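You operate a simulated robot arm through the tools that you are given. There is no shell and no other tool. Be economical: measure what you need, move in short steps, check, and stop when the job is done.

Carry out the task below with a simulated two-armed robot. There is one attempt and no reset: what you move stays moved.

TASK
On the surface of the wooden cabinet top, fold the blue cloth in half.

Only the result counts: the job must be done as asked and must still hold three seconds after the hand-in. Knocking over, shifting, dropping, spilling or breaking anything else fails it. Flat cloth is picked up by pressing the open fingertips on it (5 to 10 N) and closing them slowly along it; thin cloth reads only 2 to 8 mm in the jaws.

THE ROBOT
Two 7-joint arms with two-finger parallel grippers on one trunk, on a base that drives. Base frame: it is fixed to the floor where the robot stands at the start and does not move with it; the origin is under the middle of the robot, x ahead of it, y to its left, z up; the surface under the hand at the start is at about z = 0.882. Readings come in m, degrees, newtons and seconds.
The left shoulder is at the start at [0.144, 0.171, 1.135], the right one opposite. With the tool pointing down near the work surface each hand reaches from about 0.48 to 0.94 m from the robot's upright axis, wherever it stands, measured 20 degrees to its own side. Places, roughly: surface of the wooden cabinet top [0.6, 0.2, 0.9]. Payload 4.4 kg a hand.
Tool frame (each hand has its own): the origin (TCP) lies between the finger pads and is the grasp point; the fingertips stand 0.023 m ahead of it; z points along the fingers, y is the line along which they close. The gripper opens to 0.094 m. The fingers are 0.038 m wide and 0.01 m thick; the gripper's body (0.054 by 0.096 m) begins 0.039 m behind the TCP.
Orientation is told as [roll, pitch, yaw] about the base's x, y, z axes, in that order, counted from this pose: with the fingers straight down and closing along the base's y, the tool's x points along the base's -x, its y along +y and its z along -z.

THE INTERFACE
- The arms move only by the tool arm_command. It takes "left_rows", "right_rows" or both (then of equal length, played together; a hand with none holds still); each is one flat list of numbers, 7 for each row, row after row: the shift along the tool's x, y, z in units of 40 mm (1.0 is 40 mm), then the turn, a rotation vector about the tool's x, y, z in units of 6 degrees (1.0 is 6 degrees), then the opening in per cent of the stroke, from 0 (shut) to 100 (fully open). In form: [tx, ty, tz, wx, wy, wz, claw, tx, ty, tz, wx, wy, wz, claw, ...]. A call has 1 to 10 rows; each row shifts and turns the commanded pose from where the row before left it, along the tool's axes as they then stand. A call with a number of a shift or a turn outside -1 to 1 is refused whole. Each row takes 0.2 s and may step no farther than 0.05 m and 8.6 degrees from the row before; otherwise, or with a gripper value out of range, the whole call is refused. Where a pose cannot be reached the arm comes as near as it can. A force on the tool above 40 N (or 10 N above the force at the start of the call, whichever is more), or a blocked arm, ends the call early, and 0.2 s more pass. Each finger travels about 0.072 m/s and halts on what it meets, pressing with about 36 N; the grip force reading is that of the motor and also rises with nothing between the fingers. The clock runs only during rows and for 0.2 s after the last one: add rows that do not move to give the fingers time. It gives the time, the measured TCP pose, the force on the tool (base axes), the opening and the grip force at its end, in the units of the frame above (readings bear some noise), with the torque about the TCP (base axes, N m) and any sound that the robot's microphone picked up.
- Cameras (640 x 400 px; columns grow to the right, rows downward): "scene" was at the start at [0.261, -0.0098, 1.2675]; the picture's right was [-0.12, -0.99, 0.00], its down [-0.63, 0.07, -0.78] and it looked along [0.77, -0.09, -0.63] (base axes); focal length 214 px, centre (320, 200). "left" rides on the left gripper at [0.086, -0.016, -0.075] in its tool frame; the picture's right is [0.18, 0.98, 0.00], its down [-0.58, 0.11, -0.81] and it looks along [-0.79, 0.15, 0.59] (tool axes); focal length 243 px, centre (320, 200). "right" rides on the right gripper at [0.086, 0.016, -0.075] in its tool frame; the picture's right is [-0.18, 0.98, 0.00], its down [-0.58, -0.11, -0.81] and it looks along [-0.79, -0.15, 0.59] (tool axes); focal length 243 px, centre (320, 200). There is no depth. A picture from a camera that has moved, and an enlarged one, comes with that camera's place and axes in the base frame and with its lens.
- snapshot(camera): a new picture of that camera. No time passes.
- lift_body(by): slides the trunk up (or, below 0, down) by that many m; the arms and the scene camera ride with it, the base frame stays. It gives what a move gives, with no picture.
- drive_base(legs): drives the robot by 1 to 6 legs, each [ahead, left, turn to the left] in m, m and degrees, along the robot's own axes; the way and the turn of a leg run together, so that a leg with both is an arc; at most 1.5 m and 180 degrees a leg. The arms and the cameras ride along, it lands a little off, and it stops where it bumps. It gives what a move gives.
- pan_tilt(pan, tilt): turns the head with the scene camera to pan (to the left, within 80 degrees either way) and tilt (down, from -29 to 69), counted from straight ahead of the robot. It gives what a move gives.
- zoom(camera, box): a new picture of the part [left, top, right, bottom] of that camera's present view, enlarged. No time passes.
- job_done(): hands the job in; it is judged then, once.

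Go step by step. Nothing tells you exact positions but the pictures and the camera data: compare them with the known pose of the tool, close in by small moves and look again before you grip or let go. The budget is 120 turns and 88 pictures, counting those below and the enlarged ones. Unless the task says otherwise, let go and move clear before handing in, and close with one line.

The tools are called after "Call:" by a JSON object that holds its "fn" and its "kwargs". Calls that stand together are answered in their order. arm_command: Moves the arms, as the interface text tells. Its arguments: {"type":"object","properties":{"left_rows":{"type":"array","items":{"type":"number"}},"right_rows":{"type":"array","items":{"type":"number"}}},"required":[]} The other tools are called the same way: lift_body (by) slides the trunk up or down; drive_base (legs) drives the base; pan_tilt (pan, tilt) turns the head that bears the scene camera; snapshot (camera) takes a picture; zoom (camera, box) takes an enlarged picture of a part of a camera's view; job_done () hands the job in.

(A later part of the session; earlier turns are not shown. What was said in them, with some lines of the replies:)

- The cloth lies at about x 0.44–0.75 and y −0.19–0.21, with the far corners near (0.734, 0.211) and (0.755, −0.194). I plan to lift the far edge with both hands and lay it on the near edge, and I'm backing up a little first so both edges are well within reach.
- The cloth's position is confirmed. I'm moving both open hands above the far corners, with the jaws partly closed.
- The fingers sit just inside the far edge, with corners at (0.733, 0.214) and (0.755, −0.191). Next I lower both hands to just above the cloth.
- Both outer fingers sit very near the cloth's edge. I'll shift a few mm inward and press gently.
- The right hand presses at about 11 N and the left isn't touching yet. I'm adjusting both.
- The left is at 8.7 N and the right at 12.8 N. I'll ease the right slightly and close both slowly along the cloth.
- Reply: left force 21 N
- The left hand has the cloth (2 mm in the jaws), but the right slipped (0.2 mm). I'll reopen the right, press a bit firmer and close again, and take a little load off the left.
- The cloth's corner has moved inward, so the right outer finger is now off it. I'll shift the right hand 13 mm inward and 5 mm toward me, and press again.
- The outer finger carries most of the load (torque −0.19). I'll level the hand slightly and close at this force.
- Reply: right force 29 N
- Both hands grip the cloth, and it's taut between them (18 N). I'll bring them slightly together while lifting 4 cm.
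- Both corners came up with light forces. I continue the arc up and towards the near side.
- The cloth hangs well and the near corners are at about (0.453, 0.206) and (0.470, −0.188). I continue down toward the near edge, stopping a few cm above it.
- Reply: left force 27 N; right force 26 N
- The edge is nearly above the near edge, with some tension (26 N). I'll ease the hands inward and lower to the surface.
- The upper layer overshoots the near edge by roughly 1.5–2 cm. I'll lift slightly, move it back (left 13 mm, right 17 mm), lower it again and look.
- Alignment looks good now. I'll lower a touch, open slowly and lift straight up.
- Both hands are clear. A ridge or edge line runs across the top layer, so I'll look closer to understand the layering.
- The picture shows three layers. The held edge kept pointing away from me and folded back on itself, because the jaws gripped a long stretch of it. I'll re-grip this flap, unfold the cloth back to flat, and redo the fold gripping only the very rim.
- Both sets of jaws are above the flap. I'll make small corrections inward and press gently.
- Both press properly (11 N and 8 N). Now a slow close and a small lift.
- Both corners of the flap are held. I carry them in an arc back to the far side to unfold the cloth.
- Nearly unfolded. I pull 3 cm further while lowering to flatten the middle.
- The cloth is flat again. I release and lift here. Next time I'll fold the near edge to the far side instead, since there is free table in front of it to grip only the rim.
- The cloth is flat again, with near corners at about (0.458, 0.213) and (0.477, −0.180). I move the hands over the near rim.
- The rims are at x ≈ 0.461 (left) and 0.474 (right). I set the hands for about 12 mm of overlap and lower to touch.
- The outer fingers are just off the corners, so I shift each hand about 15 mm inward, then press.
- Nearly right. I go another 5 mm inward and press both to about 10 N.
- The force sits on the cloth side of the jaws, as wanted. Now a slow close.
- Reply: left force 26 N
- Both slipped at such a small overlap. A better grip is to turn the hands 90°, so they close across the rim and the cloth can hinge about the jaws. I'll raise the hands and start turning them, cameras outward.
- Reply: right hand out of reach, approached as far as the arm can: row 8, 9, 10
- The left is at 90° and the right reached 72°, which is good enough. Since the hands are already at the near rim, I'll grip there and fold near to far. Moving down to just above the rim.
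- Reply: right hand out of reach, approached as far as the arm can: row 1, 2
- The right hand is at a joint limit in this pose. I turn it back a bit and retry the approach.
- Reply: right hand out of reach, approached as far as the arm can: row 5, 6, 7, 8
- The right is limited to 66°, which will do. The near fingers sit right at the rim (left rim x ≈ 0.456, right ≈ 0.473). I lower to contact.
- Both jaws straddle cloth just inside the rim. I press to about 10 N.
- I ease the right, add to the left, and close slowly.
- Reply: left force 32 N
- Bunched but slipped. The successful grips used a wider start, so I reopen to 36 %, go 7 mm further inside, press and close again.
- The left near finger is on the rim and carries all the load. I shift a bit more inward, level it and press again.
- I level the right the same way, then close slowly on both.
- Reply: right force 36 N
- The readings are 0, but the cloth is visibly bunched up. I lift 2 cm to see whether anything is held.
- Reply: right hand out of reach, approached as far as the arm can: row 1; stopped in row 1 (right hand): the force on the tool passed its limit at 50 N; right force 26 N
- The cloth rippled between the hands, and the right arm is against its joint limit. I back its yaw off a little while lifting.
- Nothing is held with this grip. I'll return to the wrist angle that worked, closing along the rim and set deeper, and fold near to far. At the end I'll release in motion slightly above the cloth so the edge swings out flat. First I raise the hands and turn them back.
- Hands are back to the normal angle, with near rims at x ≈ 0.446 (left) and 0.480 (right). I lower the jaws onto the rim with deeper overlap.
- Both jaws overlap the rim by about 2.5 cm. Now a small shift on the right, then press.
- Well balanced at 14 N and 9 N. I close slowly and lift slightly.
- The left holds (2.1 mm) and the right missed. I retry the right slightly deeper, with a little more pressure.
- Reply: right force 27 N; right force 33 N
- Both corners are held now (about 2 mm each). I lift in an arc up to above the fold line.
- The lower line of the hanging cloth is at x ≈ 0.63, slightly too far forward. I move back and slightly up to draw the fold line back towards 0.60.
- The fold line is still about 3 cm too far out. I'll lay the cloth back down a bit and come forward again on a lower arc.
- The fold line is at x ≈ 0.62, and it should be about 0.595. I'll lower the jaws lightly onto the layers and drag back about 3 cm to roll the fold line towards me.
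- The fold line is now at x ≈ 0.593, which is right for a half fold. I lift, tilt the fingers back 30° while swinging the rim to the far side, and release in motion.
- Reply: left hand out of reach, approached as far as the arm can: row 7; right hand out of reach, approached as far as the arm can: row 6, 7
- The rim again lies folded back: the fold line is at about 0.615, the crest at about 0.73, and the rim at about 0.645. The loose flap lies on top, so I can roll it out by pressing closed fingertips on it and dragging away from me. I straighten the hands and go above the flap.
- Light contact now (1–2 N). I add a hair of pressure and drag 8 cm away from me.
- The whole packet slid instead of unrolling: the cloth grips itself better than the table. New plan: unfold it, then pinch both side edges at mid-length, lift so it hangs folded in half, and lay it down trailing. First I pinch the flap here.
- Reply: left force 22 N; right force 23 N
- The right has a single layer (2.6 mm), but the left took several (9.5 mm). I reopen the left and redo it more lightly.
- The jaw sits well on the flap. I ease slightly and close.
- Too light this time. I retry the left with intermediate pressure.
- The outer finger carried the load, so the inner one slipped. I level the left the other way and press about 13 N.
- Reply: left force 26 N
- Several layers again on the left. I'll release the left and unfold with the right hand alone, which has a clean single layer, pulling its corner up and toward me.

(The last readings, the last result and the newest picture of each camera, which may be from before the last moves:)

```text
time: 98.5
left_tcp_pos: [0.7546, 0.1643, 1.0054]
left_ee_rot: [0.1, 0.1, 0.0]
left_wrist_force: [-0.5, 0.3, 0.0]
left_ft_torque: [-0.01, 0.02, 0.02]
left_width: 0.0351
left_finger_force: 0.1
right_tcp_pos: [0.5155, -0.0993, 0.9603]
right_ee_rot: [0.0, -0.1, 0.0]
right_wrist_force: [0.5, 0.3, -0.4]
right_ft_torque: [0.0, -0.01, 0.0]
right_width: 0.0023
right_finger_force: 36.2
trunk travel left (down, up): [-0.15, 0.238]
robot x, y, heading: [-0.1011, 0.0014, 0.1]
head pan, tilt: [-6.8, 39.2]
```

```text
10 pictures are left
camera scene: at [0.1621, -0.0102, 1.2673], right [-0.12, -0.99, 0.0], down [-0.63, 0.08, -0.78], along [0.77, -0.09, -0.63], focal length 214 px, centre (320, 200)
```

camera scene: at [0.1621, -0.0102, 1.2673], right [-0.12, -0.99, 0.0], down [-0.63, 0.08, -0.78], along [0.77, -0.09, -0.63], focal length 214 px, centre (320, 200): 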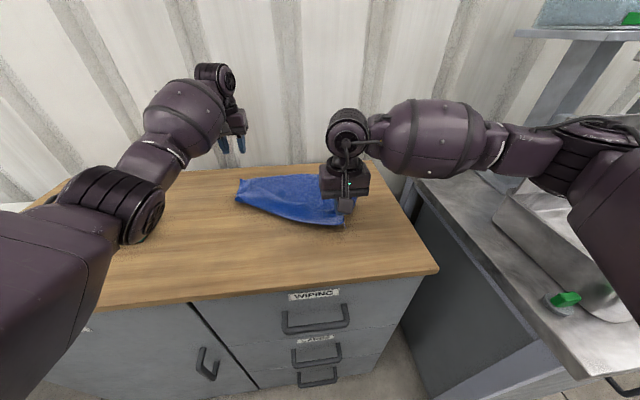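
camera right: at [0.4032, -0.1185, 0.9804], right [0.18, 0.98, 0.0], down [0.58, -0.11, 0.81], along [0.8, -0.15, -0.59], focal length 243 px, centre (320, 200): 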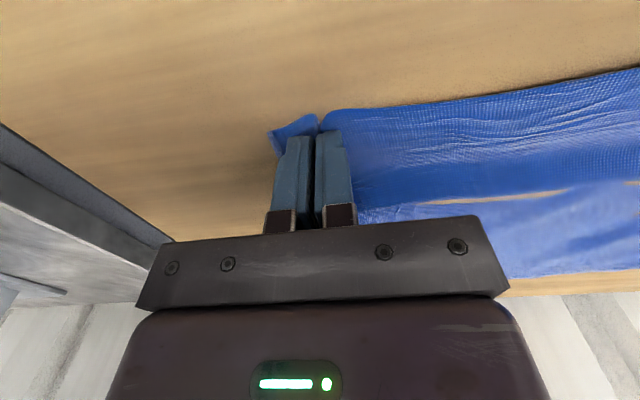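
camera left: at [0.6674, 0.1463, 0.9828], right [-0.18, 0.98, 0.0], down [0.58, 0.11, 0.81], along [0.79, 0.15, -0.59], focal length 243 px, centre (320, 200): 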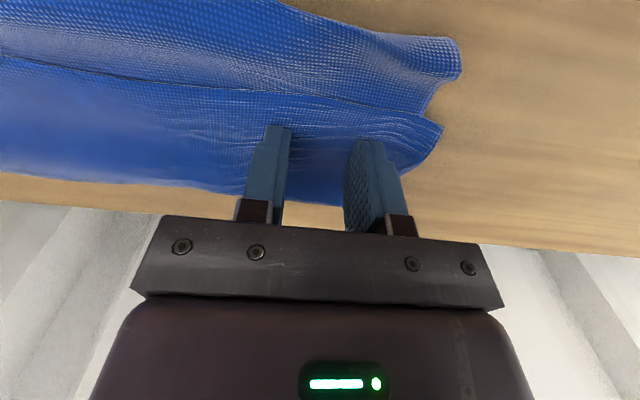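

The right corner is unfolding. I bring it further toward me and outward, lay it down and look closely.

Call:
{"fn": "arm_command", "kwargs": {"right_rows": [0.2, -0.5, 0.3, 0, 0, 0, 0, 0.2, -0.5, 0.3, 0, 0, 0, 0, 0.2, -0.3, 0.3, 0, 0, 0, 0, 0, 0, 0.25, 0, 0, 0, 0, 0, 0, 0, 0, 0, 0, 0]}}

Call:
{"fn": "zoom", "kwargs": {"camera": "scene", "box": [200, 150, 400, 275]}}

```text
time: 99.7
left_tcp_pos: [0.7552, 0.1647, 1.0054]
left_ee_rot: [0.0, -0.1, 0.0]
left_wrist_force: [0.1, -0.2, -0.5]
left_ft_torque: [0.0, -0.03, 0.01]
left_width: 0.0346
left_finger_force: 0.0
right_tcp_pos: [0.4929, -0.1522, 0.9136]
right_ee_rot: [0.0, 0.0, 0.1]
right_wrist_force: [-0.1, -0.7, -0.2]
right_ft_torque: [0.07, 0.0, 0.02]
right_width: 0.0026
right_finger_force: 36.0
trunk travel left (down, up): [-0.15, 0.238]
robot x, y, heading: [-0.1013, 0.0018, -0.2]
head pan, tilt: [-6.8, 39.2]
```

```text
3.20 times, centred on (300, 212) of scene
camera zoom: at [0.1616, -0.0101, 1.2675], right [-0.12, -0.99, 0.0], down [-0.63, 0.08, -0.78], along [0.77, -0.09, -0.63], focal length 686 px, centre (384, 160)
```

zoom: 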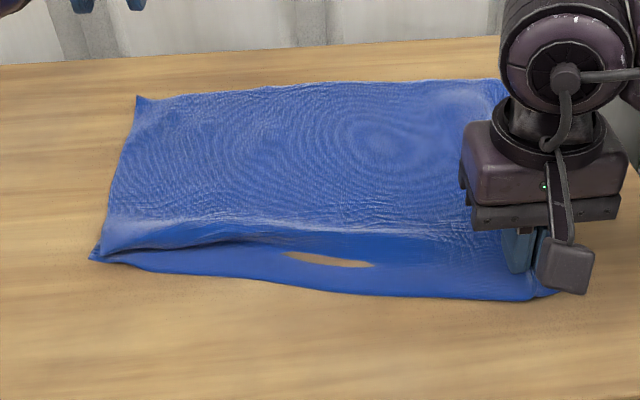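

Nearly flat again. Only a Z-shaped ripple is left at the front left. I press the left fingers on the sheet's far-left part and drag it away from me by 5 cm while the right holds its corner.

Call:
{"fn": "arm_command", "kwargs": {"left_rows": [0.42, -0.25, 0.77, 0, 0, 0, 10, 0.42, -0.25, 0.77, 0, 0, 0, 0, 0.42, -0.25, 0.77, 0, 0, 0, 0, 0, 0, 0.15, 0, 0, 0, 0, 0, 0, 0.05, 0, 0, 0, 0, -0.35, 0.05, 0, 0, 0, 0, 0, -0.35, 0.05, 0, 0, 0, 0, 0, -0.35, 0.05, 0, 0, 0, 0, 0, -0.3, 0.05, 0, 0, 0, 0, 0]}}

Call:
{"fn": "zoom", "kwargs": {"camera": "scene", "box": [200, 150, 400, 275]}}

```text
time: 101.7
left_tcp_pos: [0.7581, 0.1412, 0.906]
left_ee_rot: [0.0, 0.0, 0.0]
left_wrist_force: [-3.5, -2.9, 9.7]
left_ft_torque: [-0.01, 0.05, 0.06]
left_width: 0.0
left_finger_force: 35.8
right_tcp_pos: [0.4917, -0.1522, 0.9143]
right_ee_rot: [-0.2, -0.2, 0.1]
right_wrist_force: [1.3, 2.1, -0.5]
right_ft_torque: [0.05, -0.03, -0.03]
right_width: 0.0023
right_finger_force: 35.5
trunk travel left (down, up): [-0.15, 0.238]
robot x, y, heading: [-0.1005, 0.0001, 0.1]
head pan, tilt: [-6.8, 39.2]
```

```text
3.20 times, centred on (300, 212) of scene
camera zoom: at [0.1604, -0.0104, 1.2679], right [-0.12, -0.99, 0.0], down [-0.63, 0.08, -0.78], along [0.77, -0.09, -0.63], focal length 686 px, centre (384, 160)
```

zoom: 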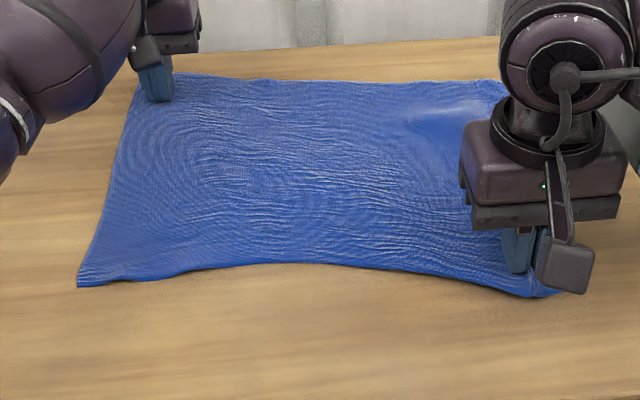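

Beautiful: the cloth is flat. The side mid-points are at about (0.66, 0.176) and (0.607, −0.188). I move both hands just inside them, turned slightly to match the midline.

Call:
{"fn": "arm_command", "kwargs": {"left_rows": [0, 0, -0.4, 0, 0, 0, 10, 0, 0, -0.6, 0, 0, 0, 37, 0.85, 0.04, 0, 0, 0, 0, 37, 0.85, 0.04, 0, 0, 0, 0, 37, 0.85, 0.04, 0, 0, 0, 0, 37, 0, 0, 0, 0, 0, 1, 37, 0, 0, 0, 0, 0, 0.4, 37, 0, 0, 0.65, 0, 0, 0, 37], "right_rows": [0, 0, 0, 0, 0, 0, 20, 0, 0, -0.4, 0, 0, 0, 37, 0, 0, -0.6, 0, 0, 0, 37, -1, 0, 0, 0, 0, 0, 37, -1, 0, 0, 0, 0, 0, 37, -1, -0.05, 0, 0, 0, 1, 37, 0, 0, 0, 0, 0, 0.4, 37, 0, 0, 0.7, 0, 0, 0, 37]}}

Call:
{"fn": "snapshot", "kwargs": {"camera": "left"}}

Call:
{"fn": "snapshot", "kwargs": {"camera": "right"}}

```text
time: 103.5
left_tcp_pos: [0.6576, 0.1479, 0.9153]
left_ee_rot: [0.0, 0.3, -8.4]
left_wrist_force: [0.0, 0.0, -0.1]
left_ft_torque: [-0.02, 0.05, 0.02]
left_width: 0.0345
left_finger_force: 0.1
right_tcp_pos: [0.6156, -0.156, 0.9228]
right_ee_rot: [-0.2, 0.1, -8.4]
right_wrist_force: [0.6, 0.3, -0.4]
right_ft_torque: [-0.03, 0.02, -0.01]
right_width: 0.0349
right_finger_force: 0.1
trunk travel left (down, up): [-0.15, 0.238]
robot x, y, heading: [-0.099, -0.001, -0.1]
head pan, tilt: [-6.8, 39.2]
```

```text
7 pictures are left
camera left: at [0.5695, 0.1454, 0.9908], right [-0.04, 1.0, 0.0], down [0.59, 0.02, 0.8], along [0.8, 0.03, -0.59], focal length 243 px, centre (320, 200)
```

left: 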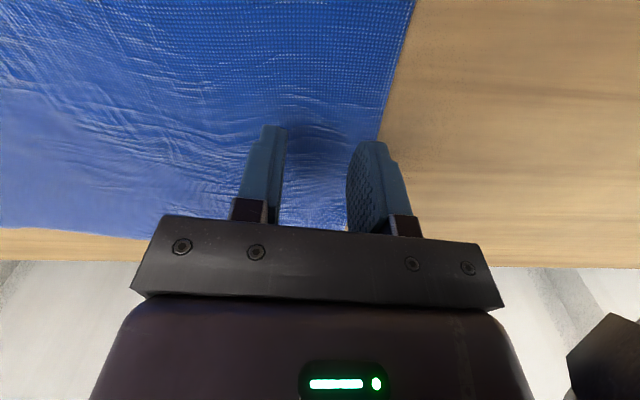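

```text
6 pictures are left
camera right: at [0.5312, -0.1261, 0.9971], right [0.33, 0.95, 0.0], down [0.56, -0.19, 0.81], along [0.76, -0.26, -0.59], focal length 243 px, centre (320, 200)
```

right: 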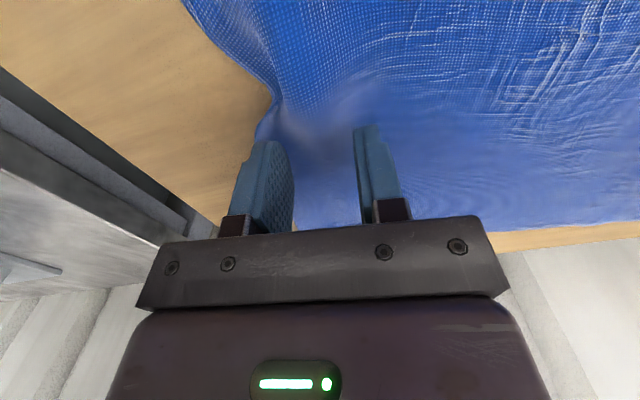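

Positions look right. I nudge each 4 mm inward and press.

Call:
{"fn": "arm_command", "kwargs": {"left_rows": [0, -0.12, 0.1, 0, 0, 0, 37, 0, 0, 0.1, 0, 0, 0, 37, 0, 0, 0.03, 0, 0, 0, 37, 0, 0, 0, 0, 0, 0, 37], "right_rows": [0, 0.12, 0.2, 0, 0, 0, 37, 0, 0, 0.17, 0, 0, 0, 37, 0, 0, 0.03, 0, 0, 0, 37, 0, 0, 0, 0, 0, 0, 37]}}

```text
time: 104.5
left_tcp_pos: [0.6551, 0.1407, 0.9092]
left_ee_rot: [-0.1, -0.1, -8.3]
left_wrist_force: [0.1, 0.5, -0.4]
left_ft_torque: [0.02, 0.0, 0.0]
left_width: 0.0349
left_finger_force: 0.1
right_tcp_pos: [0.6141, -0.1506, 0.9098]
right_ee_rot: [-0.1, -0.1, -8.5]
right_wrist_force: [0.0, 0.6, 0.1]
right_ft_torque: [-0.01, 0.01, 0.0]
right_width: 0.0346
right_finger_force: 0.1
trunk travel left (down, up): [-0.15, 0.238]
robot x, y, heading: [-0.1036, 0.0012, -0.0]
head pan, tilt: [-6.8, 39.2]
```

Call:
{"fn": "arm_command", "kwargs": {"left_rows": [0, 0, 0.1, -0.04, 0, 0, 37, 0, 0, 0, 0, 0, 0, 37], "right_rows": [0, 0, 0.1, 0.04, 0, 0, 37, 0, 0, 0, 0, 0, 0, 37]}}

```text
time: 105.1
left_tcp_pos: [0.6573, 0.1415, 0.9079]
left_ee_rot: [0.2, 0.0, -8.3]
left_wrist_force: [-0.1, 0.4, 3.8]
left_ft_torque: [0.06, 0.02, -0.02]
left_width: 0.0349
left_finger_force: 0.3
right_tcp_pos: [0.612, -0.1503, 0.9061]
right_ee_rot: [-0.3, -0.2, -8.3]
right_wrist_force: [0.7, -0.1, 1.2]
right_ft_torque: [-0.04, 0.04, 0.01]
right_width: 0.0346
right_finger_force: 0.1
trunk travel left (down, up): [-0.15, 0.238]
robot x, y, heading: [-0.103, 0.0033, 0.2]
head pan, tilt: [-6.8, 39.2]
```

Call:
{"fn": "arm_command", "kwargs": {"left_rows": [0, 0, 0.035, -0.02, 0, 0, 37, 0, 0, 0, 0, 0, 0, 37], "right_rows": [0, 0, 0.045, 0.03, 0, 0, 37, 0, 0, 0, 0, 0, 0, 37]}}

```text
time: 105.7
left_tcp_pos: [0.6548, 0.1417, 0.907]
left_ee_rot: [0.3, -0.1, -8.4]
left_wrist_force: [3.0, 0.6, 10.5]
left_ft_torque: [0.08, -0.04, -0.03]
left_width: 0.0347
left_finger_force: 0.0
right_tcp_pos: [0.6126, -0.1503, 0.9068]
right_ee_rot: [-0.4, -0.3, -8.4]
right_wrist_force: [2.7, 0.3, 5.7]
right_ft_torque: [-0.07, 0.05, 0.06]
right_width: 0.0349
right_finger_force: 0.1
trunk travel left (down, up): [-0.15, 0.238]
robot x, y, heading: [-0.0961, -0.001, 0.1]
head pan, tilt: [-6.8, 39.2]
```

Pressing well. I add a little on the right and close slowly.

Call:
{"fn": "arm_command", "kwargs": {"left_rows": [0, 0, 0.01, -0.03, 0, 0, 34, 0, 0, 0, 0, 0, 0, 30, 0, 0, 0, 0, 0, 0, 26, 0, 0, 0, 0, 0, 0, 22, 0, 0, 0, 0, 0, 0, 18, 0, 0, 0, 0, 0, 0, 14, 0, 0, 0, 0, 0, 0, 9, 0, 0, 0, 0, 0, 0, 4, 0, 0, 0, 0, 0, 0, 0, 0, 0, 0, 0, 0, 0, 0], "right_rows": [0, 0, 0.04, 0.03, 0, 0, 34, 0, 0, 0, 0, 0, 0, 30, 0, 0, 0, 0, 0, 0, 26, 0, 0, 0, 0, 0, 0, 22, 0, 0, 0, 0, 0, 0, 18, 0, 0, 0, 0, 0, 0, 14, 0, 0, 0, 0, 0, 0, 9, 0, 0, 0, 0, 0, 0, 4, 0, 0, 0, 0, 0, 0, 0, 0, 0, 0, 0, 0, 0, 0]}}

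```text
time: 107.9
left_tcp_pos: [0.654, 0.1402, 0.9065]
left_ee_rot: [0.5, -0.2, -8.3]
left_wrist_force: [0.3, -4.3, 12.4]
left_ft_torque: [-0.09, 0.12, 0.05]
left_width: 0.0022
left_finger_force: 36.2
right_tcp_pos: [0.6118, -0.1503, 0.9063]
right_ee_rot: [-0.6, -0.4, -8.3]
right_wrist_force: [4.3, 4.5, 29.0]
right_ft_torque: [0.04, 0.32, -0.08]
right_width: 0.0023
right_finger_force: 36.1
trunk travel left (down, up): [-0.15, 0.238]
robot x, y, heading: [-0.1026, -0.0033, -0.1]
head pan, tilt: [-6.8, 39.2]
```

Both mid-edges are gripped (2.2 and 2.3 mm). I lift straight up 17 cm so the cloth hangs folded over the midline.

Call:
{"fn": "arm_command", "kwargs": {"left_rows": [0, 0, -0.4, 0, 0, 0, 0, 0, 0, -0.8, 0, 0, 0, 0, 0, 0, -0.8, 0, 0, 0, 0, 0, 0, -0.8, 0, 0, 0, 0, 0, 0, -0.8, 0, 0, 0, 0, 0, 0, -0.7, 0, 0, 0, 0, 0, 0, 0, 0, 0, 0, 0, 0, 0, 0, 0, 0, 0, 0], "right_rows": [0, 0, -0.4, 0, 0, 0, 0, 0, 0, -0.8, 0, 0, 0, 0, 0, 0, -0.8, 0, 0, 0, 0, 0, 0, -0.8, 0, 0, 0, 0, 0, 0, -0.8, 0, 0, 0, 0, 0, 0, -0.7, 0, 0, 0, 0, 0, 0, 0, 0, 0, 0, 0, 0, 0, 0, 0, 0, 0, 0]}}

Call:
{"fn": "snapshot", "kwargs": {"camera": "scene"}}

```text
time: 109.7
left_tcp_pos: [0.6553, 0.14, 1.0755]
left_ee_rot: [0.5, -0.1, -8.4]
left_wrist_force: [-0.2, -3.5, 0.2]
left_ft_torque: [-0.08, -0.01, -0.02]
left_width: 0.0022
left_finger_force: 35.9
right_tcp_pos: [0.6126, -0.1483, 1.0759]
right_ee_rot: [-0.6, -0.1, -8.4]
right_wrist_force: [0.6, 3.5, 0.6]
right_ft_torque: [0.06, -0.01, -0.09]
right_width: 0.002
right_finger_force: 35.4
trunk travel left (down, up): [-0.15, 0.238]
robot x, y, heading: [-0.0974, 0.0006, 0.1]
head pan, tilt: [-6.8, 39.2]
```

```text
5 pictures are left
camera scene: at [0.1615, -0.01, 1.2675], right [-0.12, -0.99, 0.0], down [-0.63, 0.08, -0.78], along [0.77, -0.09, -0.63], focal length 214 px, centre (320, 200)
```

scene: 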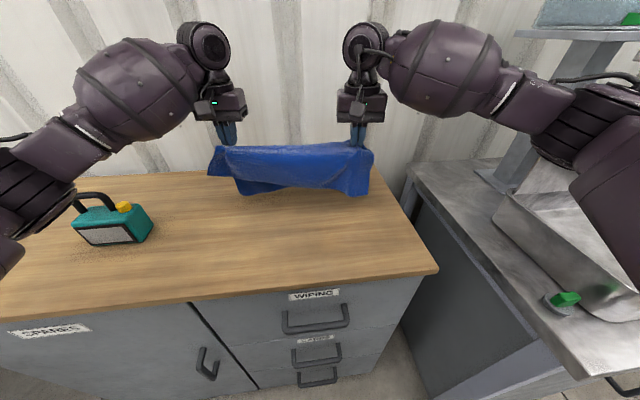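

It hangs folded in half. Now I lay it down: lower until the hems touch, then swing the fold toward me in an arc so both layers trail flat.

Call:
{"fn": "arm_command", "kwargs": {"left_rows": [0.5, 0, 0.64, 0, 0, 0, 0, 0.875, 0, 0.25, 0, 0, 0, 0, 0.75, 0, 0.5, 0, 0, 0, 0, 0.625, 0, 0.575, 0, 0, 0, 0, 0.5, 0, 0.675, 0, 0, 0, 0, 0.375, 0, 0.625, 0, 0, 0, 0, 0.25, 0, 0.5, 0, 0, 0, 0, 0.25, 0, 0.35, 0, 0, 0, 0, 0, 0, 0, 0, 0, 0, 0], "right_rows": [0.5, 0, 0.64, 0, 0, 0, 0, 0.875, 0, 0.25, 0, 0, 0, 0, 0.75, 0, 0.5, 0, 0, 0, 0, 0.625, 0, 0.575, 0, 0, 0, 0, 0.5, 0, 0.675, 0, 0, 0, 0, 0.375, 0, 0.625, 0, 0, 0, 0, 0.25, 0, 0.5, 0, 0, 0, 0, 0.25, 0, 0.35, 0, 0, 0, 0, 0, 0, 0, 0, 0, 0, 0]}}

Call:
{"fn": "zoom", "kwargs": {"camera": "scene", "box": [180, 150, 420, 300]}}

```text
time: 111.7
left_tcp_pos: [0.4914, 0.166, 0.9121]
left_ee_rot: [0.5, 0.0, -8.4]
left_wrist_force: [-1.1, -7.4, 0.9]
left_ft_torque: [-0.18, 0.06, 0.01]
left_width: 0.0021
left_finger_force: 36.7
right_tcp_pos: [0.4506, -0.1255, 0.9112]
right_ee_rot: [-0.6, -0.2, -8.4]
right_wrist_force: [0.9, 6.7, -0.3]
right_ft_torque: [0.16, -0.02, -0.16]
right_width: 0.002
right_finger_force: 36.5
trunk travel left (down, up): [-0.15, 0.238]
robot x, y, heading: [-0.1013, 0.0006, -0.2]
head pan, tilt: [-6.8, 39.2]
```

```text
2.67 times, centred on (300, 225) of scene
camera zoom: at [0.1616, -0.0101, 1.2676], right [-0.12, -0.99, 0.0], down [-0.63, 0.08, -0.78], along [0.77, -0.09, -0.63], focal length 572 px, centre (373, 133)
```

zoom: 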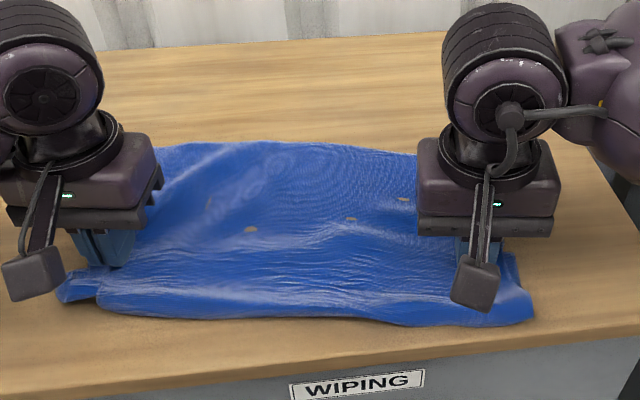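

The lower layer bulged about 5 cm ahead of the jaws. I lift it to hang again, go further back, and lay it down with a longer forward drag so both hems trail behind.

Call:
{"fn": "arm_command", "kwargs": {"left_rows": [-0.3, 0, -0.9, 0, 0, 0, 0, -0.3, 0, -0.9, 0, 0, 0, 0, -0.3, 0, -0.9, 0, 0, 0, 0, -0.7, 0, -0.9, 0, 0, 0, 0, -0.8, 0, -0.8, 0, 0, 0, 0, -1, 0, -0.1, 0, 0, 0, 0, -1, 0, 0, 0, 0, 0, 0, -1, 0, 0, 0, 0, 0, 0, -0.5, 0, 0, 0, 0, 0, 0, 0, 0, 0, 0, 0, 0, 0], "right_rows": [-0.3, 0, -0.9, 0, 0, 0, 0, -0.3, 0, -0.9, 0, 0, 0, 0, -0.3, 0, -0.9, 0, 0, 0, 0, -0.7, 0, -0.9, 0, 0, 0, 0, -0.8, 0, -0.8, 0, 0, 0, 0, -1, 0, -0.1, 0, 0, 0, 0, -1, 0, 0, 0, 0, 0, 0, -1, 0, 0, 0, 0, 0, 0, -0.5, 0, 0, 0, 0, 0, 0, 0, 0, 0, 0, 0, 0, 0]}}

```text
time: 113.9
left_tcp_pos: [0.7254, 0.1302, 1.092]
left_ee_rot: [0.4, 0.0, -8.6]
left_wrist_force: [-1.0, -2.7, 0.0]
left_ft_torque: [-0.03, 0.02, -0.04]
left_width: 0.0018
left_finger_force: 36.2
right_tcp_pos: [0.6837, -0.158, 1.0906]
right_ee_rot: [-0.7, -0.1, -8.5]
right_wrist_force: [0.7, 3.2, -0.8]
right_ft_torque: [0.08, -0.02, -0.03]
right_width: 0.0022
right_finger_force: 36.1
trunk travel left (down, up): [-0.15, 0.238]
robot x, y, heading: [-0.1004, -0.0003, -0.0]
head pan, tilt: [-6.8, 39.2]
```

Call:
{"fn": "arm_command", "kwargs": {"left_rows": [0.5, 0, 0.525, 0, 0, 0, 0, 0.75, 0, 0.5, 0, 0, 0, 0, 0.75, 0, 0.425, 0, 0, 0, 0, 0.75, 0, 0.4, 0, 0, 0, 0, 0.75, 0, 0.45, 0, 0, 0, 0, 0.625, 0, 0.475, 0, 0, 0, 0, 0.625, 0, 0.5, 0, 0, 0, 0, 0.5, 0, 0.5, 0, 0, 0, 0, 0.375, 0, 0.45, 0, 0, 0, 0, 0.375, 0, 0.275, 0, 0, 0, 0], "right_rows": [0.5, 0, 0.525, 0, 0, 0, 0, 0.75, 0, 0.5, 0, 0, 0, 0, 0.75, 0, 0.425, 0, 0, 0, 0, 0.75, 0, 0.4, 0, 0, 0, 0, 0.75, 0, 0.45, 0, 0, 0, 0, 0.625, 0, 0.475, 0, 0, 0, 0, 0.625, 0, 0.5, 0, 0, 0, 0, 0.5, 0, 0.5, 0, 0, 0, 0, 0.375, 0, 0.45, 0, 0, 0, 0, 0.375, 0, 0.275, 0, 0, 0, 0]}}

Call:
{"fn": "zoom", "kwargs": {"camera": "scene", "box": [180, 150, 420, 300]}}

```text
time: 116.1
left_tcp_pos: [0.4886, 0.1645, 0.9118]
left_ee_rot: [0.5, 0.0, -8.4]
left_wrist_force: [-1.6, -6.0, 0.6]
left_ft_torque: [-0.16, 0.01, 0.03]
left_width: 0.0019
left_finger_force: 36.2
right_tcp_pos: [0.4455, -0.1247, 0.9104]
right_ee_rot: [-0.7, -0.1, -8.4]
right_wrist_force: [1.3, 7.0, 0.8]
right_ft_torque: [0.15, 0.0, -0.14]
right_width: 0.0022
right_finger_force: 36.2
trunk travel left (down, up): [-0.15, 0.238]
robot x, y, heading: [-0.0989, -0.0016, 0.2]
head pan, tilt: [-6.8, 39.2]
```

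```text
2.67 times, centred on (300, 225) of scene
camera zoom: at [0.1615, -0.01, 1.2676], right [-0.12, -0.99, 0.0], down [-0.63, 0.08, -0.78], along [0.77, -0.09, -0.63], focal length 572 px, centre (373, 133)
```

zoom: 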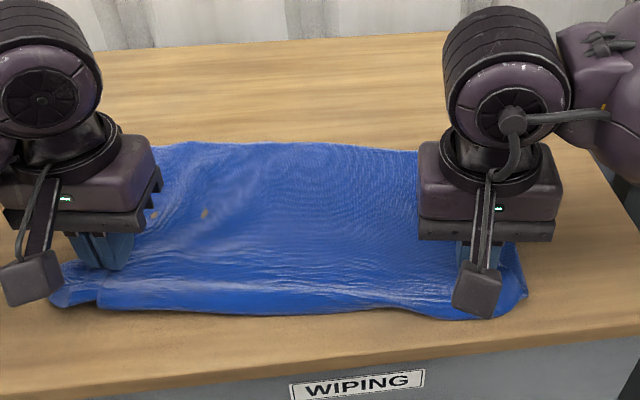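

Call:
{"fn": "snapshot", "kwargs": {"camera": "left"}}

```text
2 pictures are left
camera left: at [0.4, 0.163, 0.9868], right [-0.04, 1.0, 0.01], down [0.59, 0.02, 0.81], along [0.81, 0.04, -0.59], focal length 243 px, centre (320, 200)
```

left: 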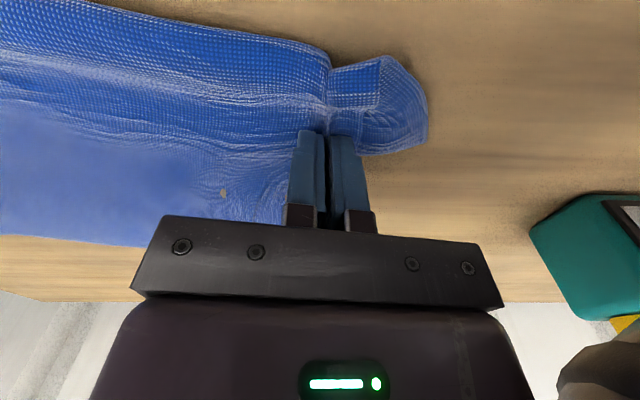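

The layers trail well, but the jaws' width puts the fold about 4.5 cm ahead of the grip, so the top layer (~20 cm) is longer than the bottom (~9 cm). I'll release and re-grip only the top layer 4.5 cm further back, then hang and lay it the same way.

Call:
{"fn": "arm_command", "kwargs": {"left_rows": [0, 0, 0, 0, 0, 0, 12, 0, 0, 0, 0, 0, 0, 25, 0, 0, 0, 0, 0, 0, 38, 0, 0, -0.4, 0, 0, 0, 38, -0.55, 0, -0.2, 0, 0, 0, 38, -0.6, 0, 0, 0, 0, 0, 38, 0, 0, 0.5, 0, 0, 0, 38, 0, 0, 0.1, 0, 0, 0, 38, 0, 0, 0, 0, 0, 0, 38], "right_rows": [0, 0, 0, 0, 0, 0, 12, 0, 0, 0, 0, 0, 0, 25, 0, 0, 0, 0, 0, 0, 38, 0, 0, -0.4, 0, 0, 0, 38, -0.55, 0, -0.2, 0, 0, 0, 38, -0.6, 0, 0, 0, 0, 0, 38, 0, 0, 0.5, 0, 0, 0, 38, 0, 0, 0.1, 0, 0, 0, 38, 0, 0, 0, 0, 0, 0, 38]}}

```text
time: 118.1
left_tcp_pos: [0.5341, 0.1595, 0.9116]
left_ee_rot: [0.5, 0.0, -8.4]
left_wrist_force: [0.5, 0.1, -0.6]
left_ft_torque: [0.0, -0.01, 0.0]
left_width: 0.0357
left_finger_force: 0.1
right_tcp_pos: [0.4907, -0.1331, 0.9113]
right_ee_rot: [-0.8, -0.1, -8.4]
right_wrist_force: [0.6, -0.6, 0.0]
right_ft_torque: [-0.01, 0.01, -0.01]
right_width: 0.0356
right_finger_force: 0.0
trunk travel left (down, up): [-0.15, 0.238]
robot x, y, heading: [-0.0997, 0.0052, -0.1]
head pan, tilt: [-6.8, 39.2]
```

Call:
{"fn": "arm_command", "kwargs": {"left_rows": [0, 0, 0.08, 0, 0, 0, 38, 0, 0, 0.03, 0, 0, 0, 38, 0, 0, 0, 0, 0, 0, 38], "right_rows": [0, 0, 0.08, 0, 0, 0, 38, 0, 0, 0.03, 0, 0, 0, 38, 0, 0, 0, 0, 0, 0, 38]}}

```text
time: 118.9
left_tcp_pos: [0.5338, 0.1587, 0.908]
left_ee_rot: [0.5, -0.1, -8.4]
left_wrist_force: [-0.7, 0.5, -0.4]
left_ft_torque: [0.0, -0.01, -0.02]
left_width: 0.0359
left_finger_force: 0.1
right_tcp_pos: [0.4914, -0.1312, 0.9071]
right_ee_rot: [-0.6, -0.3, -8.3]
right_wrist_force: [2.6, -1.7, 15.8]
right_ft_torque: [-0.31, 0.27, 0.08]
right_width: 0.0364
right_finger_force: 0.6
trunk travel left (down, up): [-0.15, 0.238]
robot x, y, heading: [-0.0958, -0.0, -0.1]
head pan, tilt: [-6.8, 39.2]
```

Call:
{"fn": "arm_command", "kwargs": {"left_rows": [0, 0, 0.06, 0, 0, 0, 38, 0, 0, 0, 0, 0, 0, 38], "right_rows": [0, 0, -0.01, 0.08, 0, 0, 38, 0, 0, 0, 0, 0, 0, 38]}}

```text
time: 119.5
left_tcp_pos: [0.5334, 0.1588, 0.9068]
left_ee_rot: [0.5, 0.0, -8.4]
left_wrist_force: [0.7, -0.9, 6.5]
left_ft_torque: [-0.07, 0.03, -0.05]
left_width: 0.0359
left_finger_force: 0.0
right_tcp_pos: [0.4927, -0.1324, 0.9084]
right_ee_rot: [-1.1, -0.2, -8.4]
right_wrist_force: [4.4, -0.3, 16.2]
right_ft_torque: [-0.12, 0.16, 0.02]
right_width: 0.036
right_finger_force: 0.6
trunk travel left (down, up): [-0.15, 0.238]
robot x, y, heading: [-0.0986, 0.0009, -0.2]
head pan, tilt: [-6.8, 39.2]
```

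Both press reasonably now. I add a touch on the left and close slowly.

Call:
{"fn": "arm_command", "kwargs": {"left_rows": [0, 0, 0.02, 0, 0, 0, 34, 0, 0, 0, 0, 0, 0, 30, 0, 0, 0, 0, 0, 0, 26, 0, 0, 0, 0, 0, 0, 22, 0, 0, 0, 0, 0, 0, 18, 0, 0, 0, 0, 0, 0, 14, 0, 0, 0, 0, 0, 0, 9, 0, 0, 0, 0, 0, 0, 4, 0, 0, 0, 0, 0, 0, 0, 0, 0, 0, 0, 0, 0, 0], "right_rows": [0, 0, -0.01, 0, 0, 0, 34, 0, 0, 0, 0, 0, 0, 30, 0, 0, 0, 0, 0, 0, 26, 0, 0, 0, 0, 0, 0, 22, 0, 0, 0, 0, 0, 0, 18, 0, 0, 0, 0, 0, 0, 14, 0, 0, 0, 0, 0, 0, 9, 0, 0, 0, 0, 0, 0, 4, 0, 0, 0, 0, 0, 0, 0, 0, 0, 0, 0, 0, 0, 0]}}

```text
time: 121.7
left_tcp_pos: [0.5318, 0.1592, 0.9068]
left_ee_rot: [0.5, -0.1, -8.5]
left_wrist_force: [0.3, -6.3, 24.1]
left_ft_torque: [-0.14, 0.08, 0.0]
left_width: 0.0022
left_finger_force: 35.8
right_tcp_pos: [0.4904, -0.133, 0.9078]
right_ee_rot: [-1.2, -0.2, -8.4]
right_wrist_force: [0.9, 1.1, 10.5]
right_ft_torque: [-0.04, 0.14, 0.01]
right_width: 0.0022
right_finger_force: 36.2
trunk travel left (down, up): [-0.15, 0.238]
robot x, y, heading: [-0.0988, -0.0004, 0.1]
head pan, tilt: [-6.8, 39.2]
```

Both hold a single layer (2.2 mm). I lift and move back over the far side so it hangs with the longer half in front.

Call:
{"fn": "arm_command", "kwargs": {"left_rows": [0, 0, -0.95, 0, 0, 0, 0, 0, 0, -0.95, 0, 0, 0, 0, 0, 0, -0.95, 0, 0, 0, 0, -0.55, 0, -0.8, 0, 0, 0, 0, -0.55, 0, -0.8, 0, 0, 0, 0, -0.55, 0, -0.8, 0, 0, 0, 0, -0.9, 0, 0, 0, 0, 0, 0, -0.9, 0, 0, 0, 0, 0, 0, -0.9, 0, 0, 0, 0, 0, 0, -0.9, 0, 0, 0, 0, 0, 0], "right_rows": [0, 0, -0.95, 0, 0, 0, 0, 0, 0, -0.95, 0, 0, 0, 0, 0, 0, -0.95, 0, 0, 0, 0, -0.55, 0, -0.8, 0, 0, 0, 0, -0.55, 0, -0.8, 0, 0, 0, 0, -0.55, 0, -0.8, 0, 0, 0, 0, -0.9, 0, 0, 0, 0, 0, 0, -0.9, 0, 0, 0, 0, 0, 0, -0.9, 0, 0, 0, 0, 0, 0, -0.9, 0, 0, 0, 0, 0, 0]}}

```text
time: 123.9
left_tcp_pos: [0.7422, 0.1263, 1.1112]
left_ee_rot: [0.7, 0.0, -8.6]
left_wrist_force: [-0.3, -0.6, -0.2]
left_ft_torque: [0.0, 0.01, 0.01]
left_width: 0.0022
left_finger_force: 36.2
right_tcp_pos: [0.7015, -0.1587, 1.1156]
right_ee_rot: [-1.3, -0.1, -8.4]
right_wrist_force: [0.3, -1.0, 0.0]
right_ft_torque: [-0.03, -0.04, -0.01]
right_width: 0.0022
right_finger_force: 36.2
trunk travel left (down, up): [-0.15, 0.238]
robot x, y, heading: [-0.1, 0.0026, 0.1]
head pan, tilt: [-6.8, 39.2]
```

Call:
{"fn": "arm_command", "kwargs": {"left_rows": [0, 0, 0, 0, 0, 0, 0, 0.5, 0, 0.825, 0, 0, 0, 0, 0.75, 0, 0.5, 0, 0, 0, 0, 0.875, 0, 0.425, 0, 0, 0, 0, 0.75, 0, 0.575, 0, 0, 0, 0, 0.625, 0, 0.625, 0, 0, 0, 0, 0.5, 0, 0.675, 0, 0, 0, 0, 0.5, 0, 0.65, 0, 0, 0, 0, 0.5, 0, 0.55, 0, 0, 0, 0, 0.5, 0, 0.225, 0, 0, 0, 0], "right_rows": [0, 0, 0, 0, 0, 0, 0, 0.5, 0, 0.825, 0, 0, 0, 0, 0.75, 0, 0.5, 0, 0, 0, 0, 0.875, 0, 0.425, 0, 0, 0, 0, 0.75, 0, 0.575, 0, 0, 0, 0, 0.625, 0, 0.625, 0, 0, 0, 0, 0.5, 0, 0.675, 0, 0, 0, 0, 0.5, 0, 0.65, 0, 0, 0, 0, 0.5, 0, 0.55, 0, 0, 0, 0, 0.5, 0, 0.225, 0, 0, 0, 0]}}

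Call:
{"fn": "arm_command", "kwargs": {"left_rows": [0.4, 0, 0, 0, 0, 0, 0, 0.4, 0, 0, 0, 0, 0, 0, 0, 0, 0, 0, 0, 0, 0], "right_rows": [0.4, 0, 0, 0, 0, 0, 0, 0.4, 0, 0, 0, 0, 0, 0, 0, 0, 0, 0, 0, 0, 0]}}

Call:
{"fn": "zoom", "kwargs": {"camera": "scene", "box": [180, 150, 420, 300]}}

```text
time: 126.1
left_tcp_pos: [0.5231, 0.1607, 0.9118]
left_ee_rot: [0.5, -0.2, -8.5]
left_wrist_force: [-0.7, 0.0, 1.1]
left_ft_torque: [-0.01, 0.01, -0.02]
left_width: 0.0021
left_finger_force: 35.9
right_tcp_pos: [0.4809, -0.1314, 0.9155]
right_ee_rot: [-1.1, -0.2, -8.4]
right_wrist_force: [0.1, 0.0, 1.0]
right_ft_torque: [0.01, -0.03, -0.03]
right_width: 0.002
right_finger_force: 36.1
trunk travel left (down, up): [-0.15, 0.238]
robot x, y, heading: [-0.1004, 0.0023, -0.2]
head pan, tilt: [-6.8, 39.2]
```

```text
time: 126.9
left_tcp_pos: [0.4921, 0.1659, 0.9119]
left_ee_rot: [0.5, 0.1, -8.4]
left_wrist_force: [-0.2, -0.1, 0.3]
left_ft_torque: [-0.01, -0.02, -0.01]
left_width: 0.0023
left_finger_force: 35.8
right_tcp_pos: [0.4502, -0.1264, 0.9137]
right_ee_rot: [-1.1, -0.1, -8.4]
right_wrist_force: [-0.1, 0.0, 0.2]
right_ft_torque: [0.0, 0.0, -0.01]
right_width: 0.002
right_finger_force: 36.0
trunk travel left (down, up): [-0.15, 0.238]
robot x, y, heading: [-0.0993, -0.0005, 0.1]
head pan, tilt: [-6.8, 39.2]
```

```text
2.67 times, centred on (300, 225) of scene
camera zoom: at [0.1618, -0.0101, 1.2674], right [-0.12, -0.99, 0.0], down [-0.63, 0.08, -0.78], along [0.77, -0.09, -0.63], focal length 572 px, centre (373, 133)
```

zoom: 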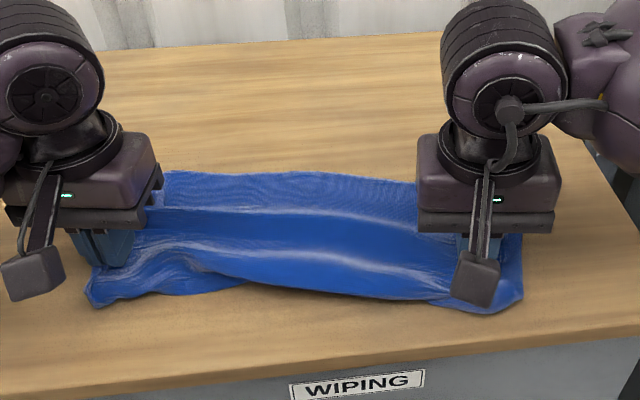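

The depth is now about 0.145 m, half the cloth, with the top hem trailing behind. I spread the hands slightly to smooth it, then release and lift straight up.

Call:
{"fn": "arm_command", "kwargs": {"left_rows": [0.05, 0.1, 0, 0, 0, 0, 0, 0.05, 0.1, 0.03, 0, 0, 0, 0, 0, 0, 0, 0, 0, 0, 0, 0, 0, 0, 0, 0, 0, 8, 0, 0, 0, 0, 0, 0, 18, 0, 0, 0, 0, 0, 0, 28, 0, 0, -0.3, 0, 0, 0, 38, 0, 0, -0.9, 0, 0, 0, 40, 0, 0, -1, 0, 0, 0, 40, 0, 0, -1, 0, 0, 0, 40], "right_rows": [0.05, -0.1, 0.03, 0, 0, 0, 0, 0.05, -0.1, 0.05, 0, 0, 0, 0, 0, 0, 0, 0, 0, 0, 0, 0, 0, 0, 0, 0, 0, 8, 0, 0, 0, 0, 0, 0, 18, 0, 0, 0, 0, 0, 0, 28, 0, 0, -0.3, 0, 0, 0, 38, 0, 0, -0.9, 0, 0, 0, 40, 0, 0, -1, 0, 0, 0, 40, 0, 0, -1, 0, 0, 0, 40]}}

Call:
{"fn": "zoom", "kwargs": {"camera": "scene", "box": [190, 175, 390, 300]}}

```text
time: 129.1
left_tcp_pos: [0.488, 0.1721, 1.0388]
left_ee_rot: [0.5, -0.1, -8.4]
left_wrist_force: [-0.4, 0.2, -0.1]
left_ft_torque: [0.01, -0.06, 0.0]
left_width: 0.0375
left_finger_force: 0.1
right_tcp_pos: [0.4435, -0.1309, 1.0419]
right_ee_rot: [-1.1, -0.1, -8.4]
right_wrist_force: [-0.5, 0.4, 0.6]
right_ft_torque: [0.01, -0.03, 0.0]
right_width: 0.0375
right_finger_force: 0.0
trunk travel left (down, up): [-0.15, 0.238]
robot x, y, heading: [-0.1001, -0.0024, 0.3]
head pan, tilt: [-6.8, 39.2]
```

```text
3.20 times, centred on (290, 238) of scene
camera zoom: at [0.1603, -0.0101, 1.268], right [-0.12, -0.99, 0.0], down [-0.63, 0.08, -0.78], along [0.77, -0.09, -0.63], focal length 686 px, centre (416, 80)
```

zoom: 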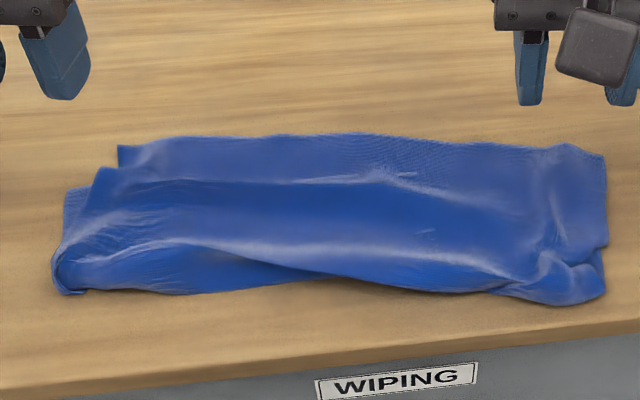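

The cloth now lies as a two-layer strip about 14.5 cm deep, half of its original ~29 cm, on the cabinet top, and both hands are clear above it. It is somewhat wrinkled, the two hems may be a few cm apart, and I have no pictures left to check further, so I'm handing it in.

Call:
{"fn": "job_done", "kwargs": {}}

```text
The job is handed in.
```

I folded the blue cloth roughly in half on the cabinet top and handed it in. It is wrinkled, and the two hems may be a few centimetres out of line. I ran out of pictures to check the final alignment, and nothing else appeared to have been moved.
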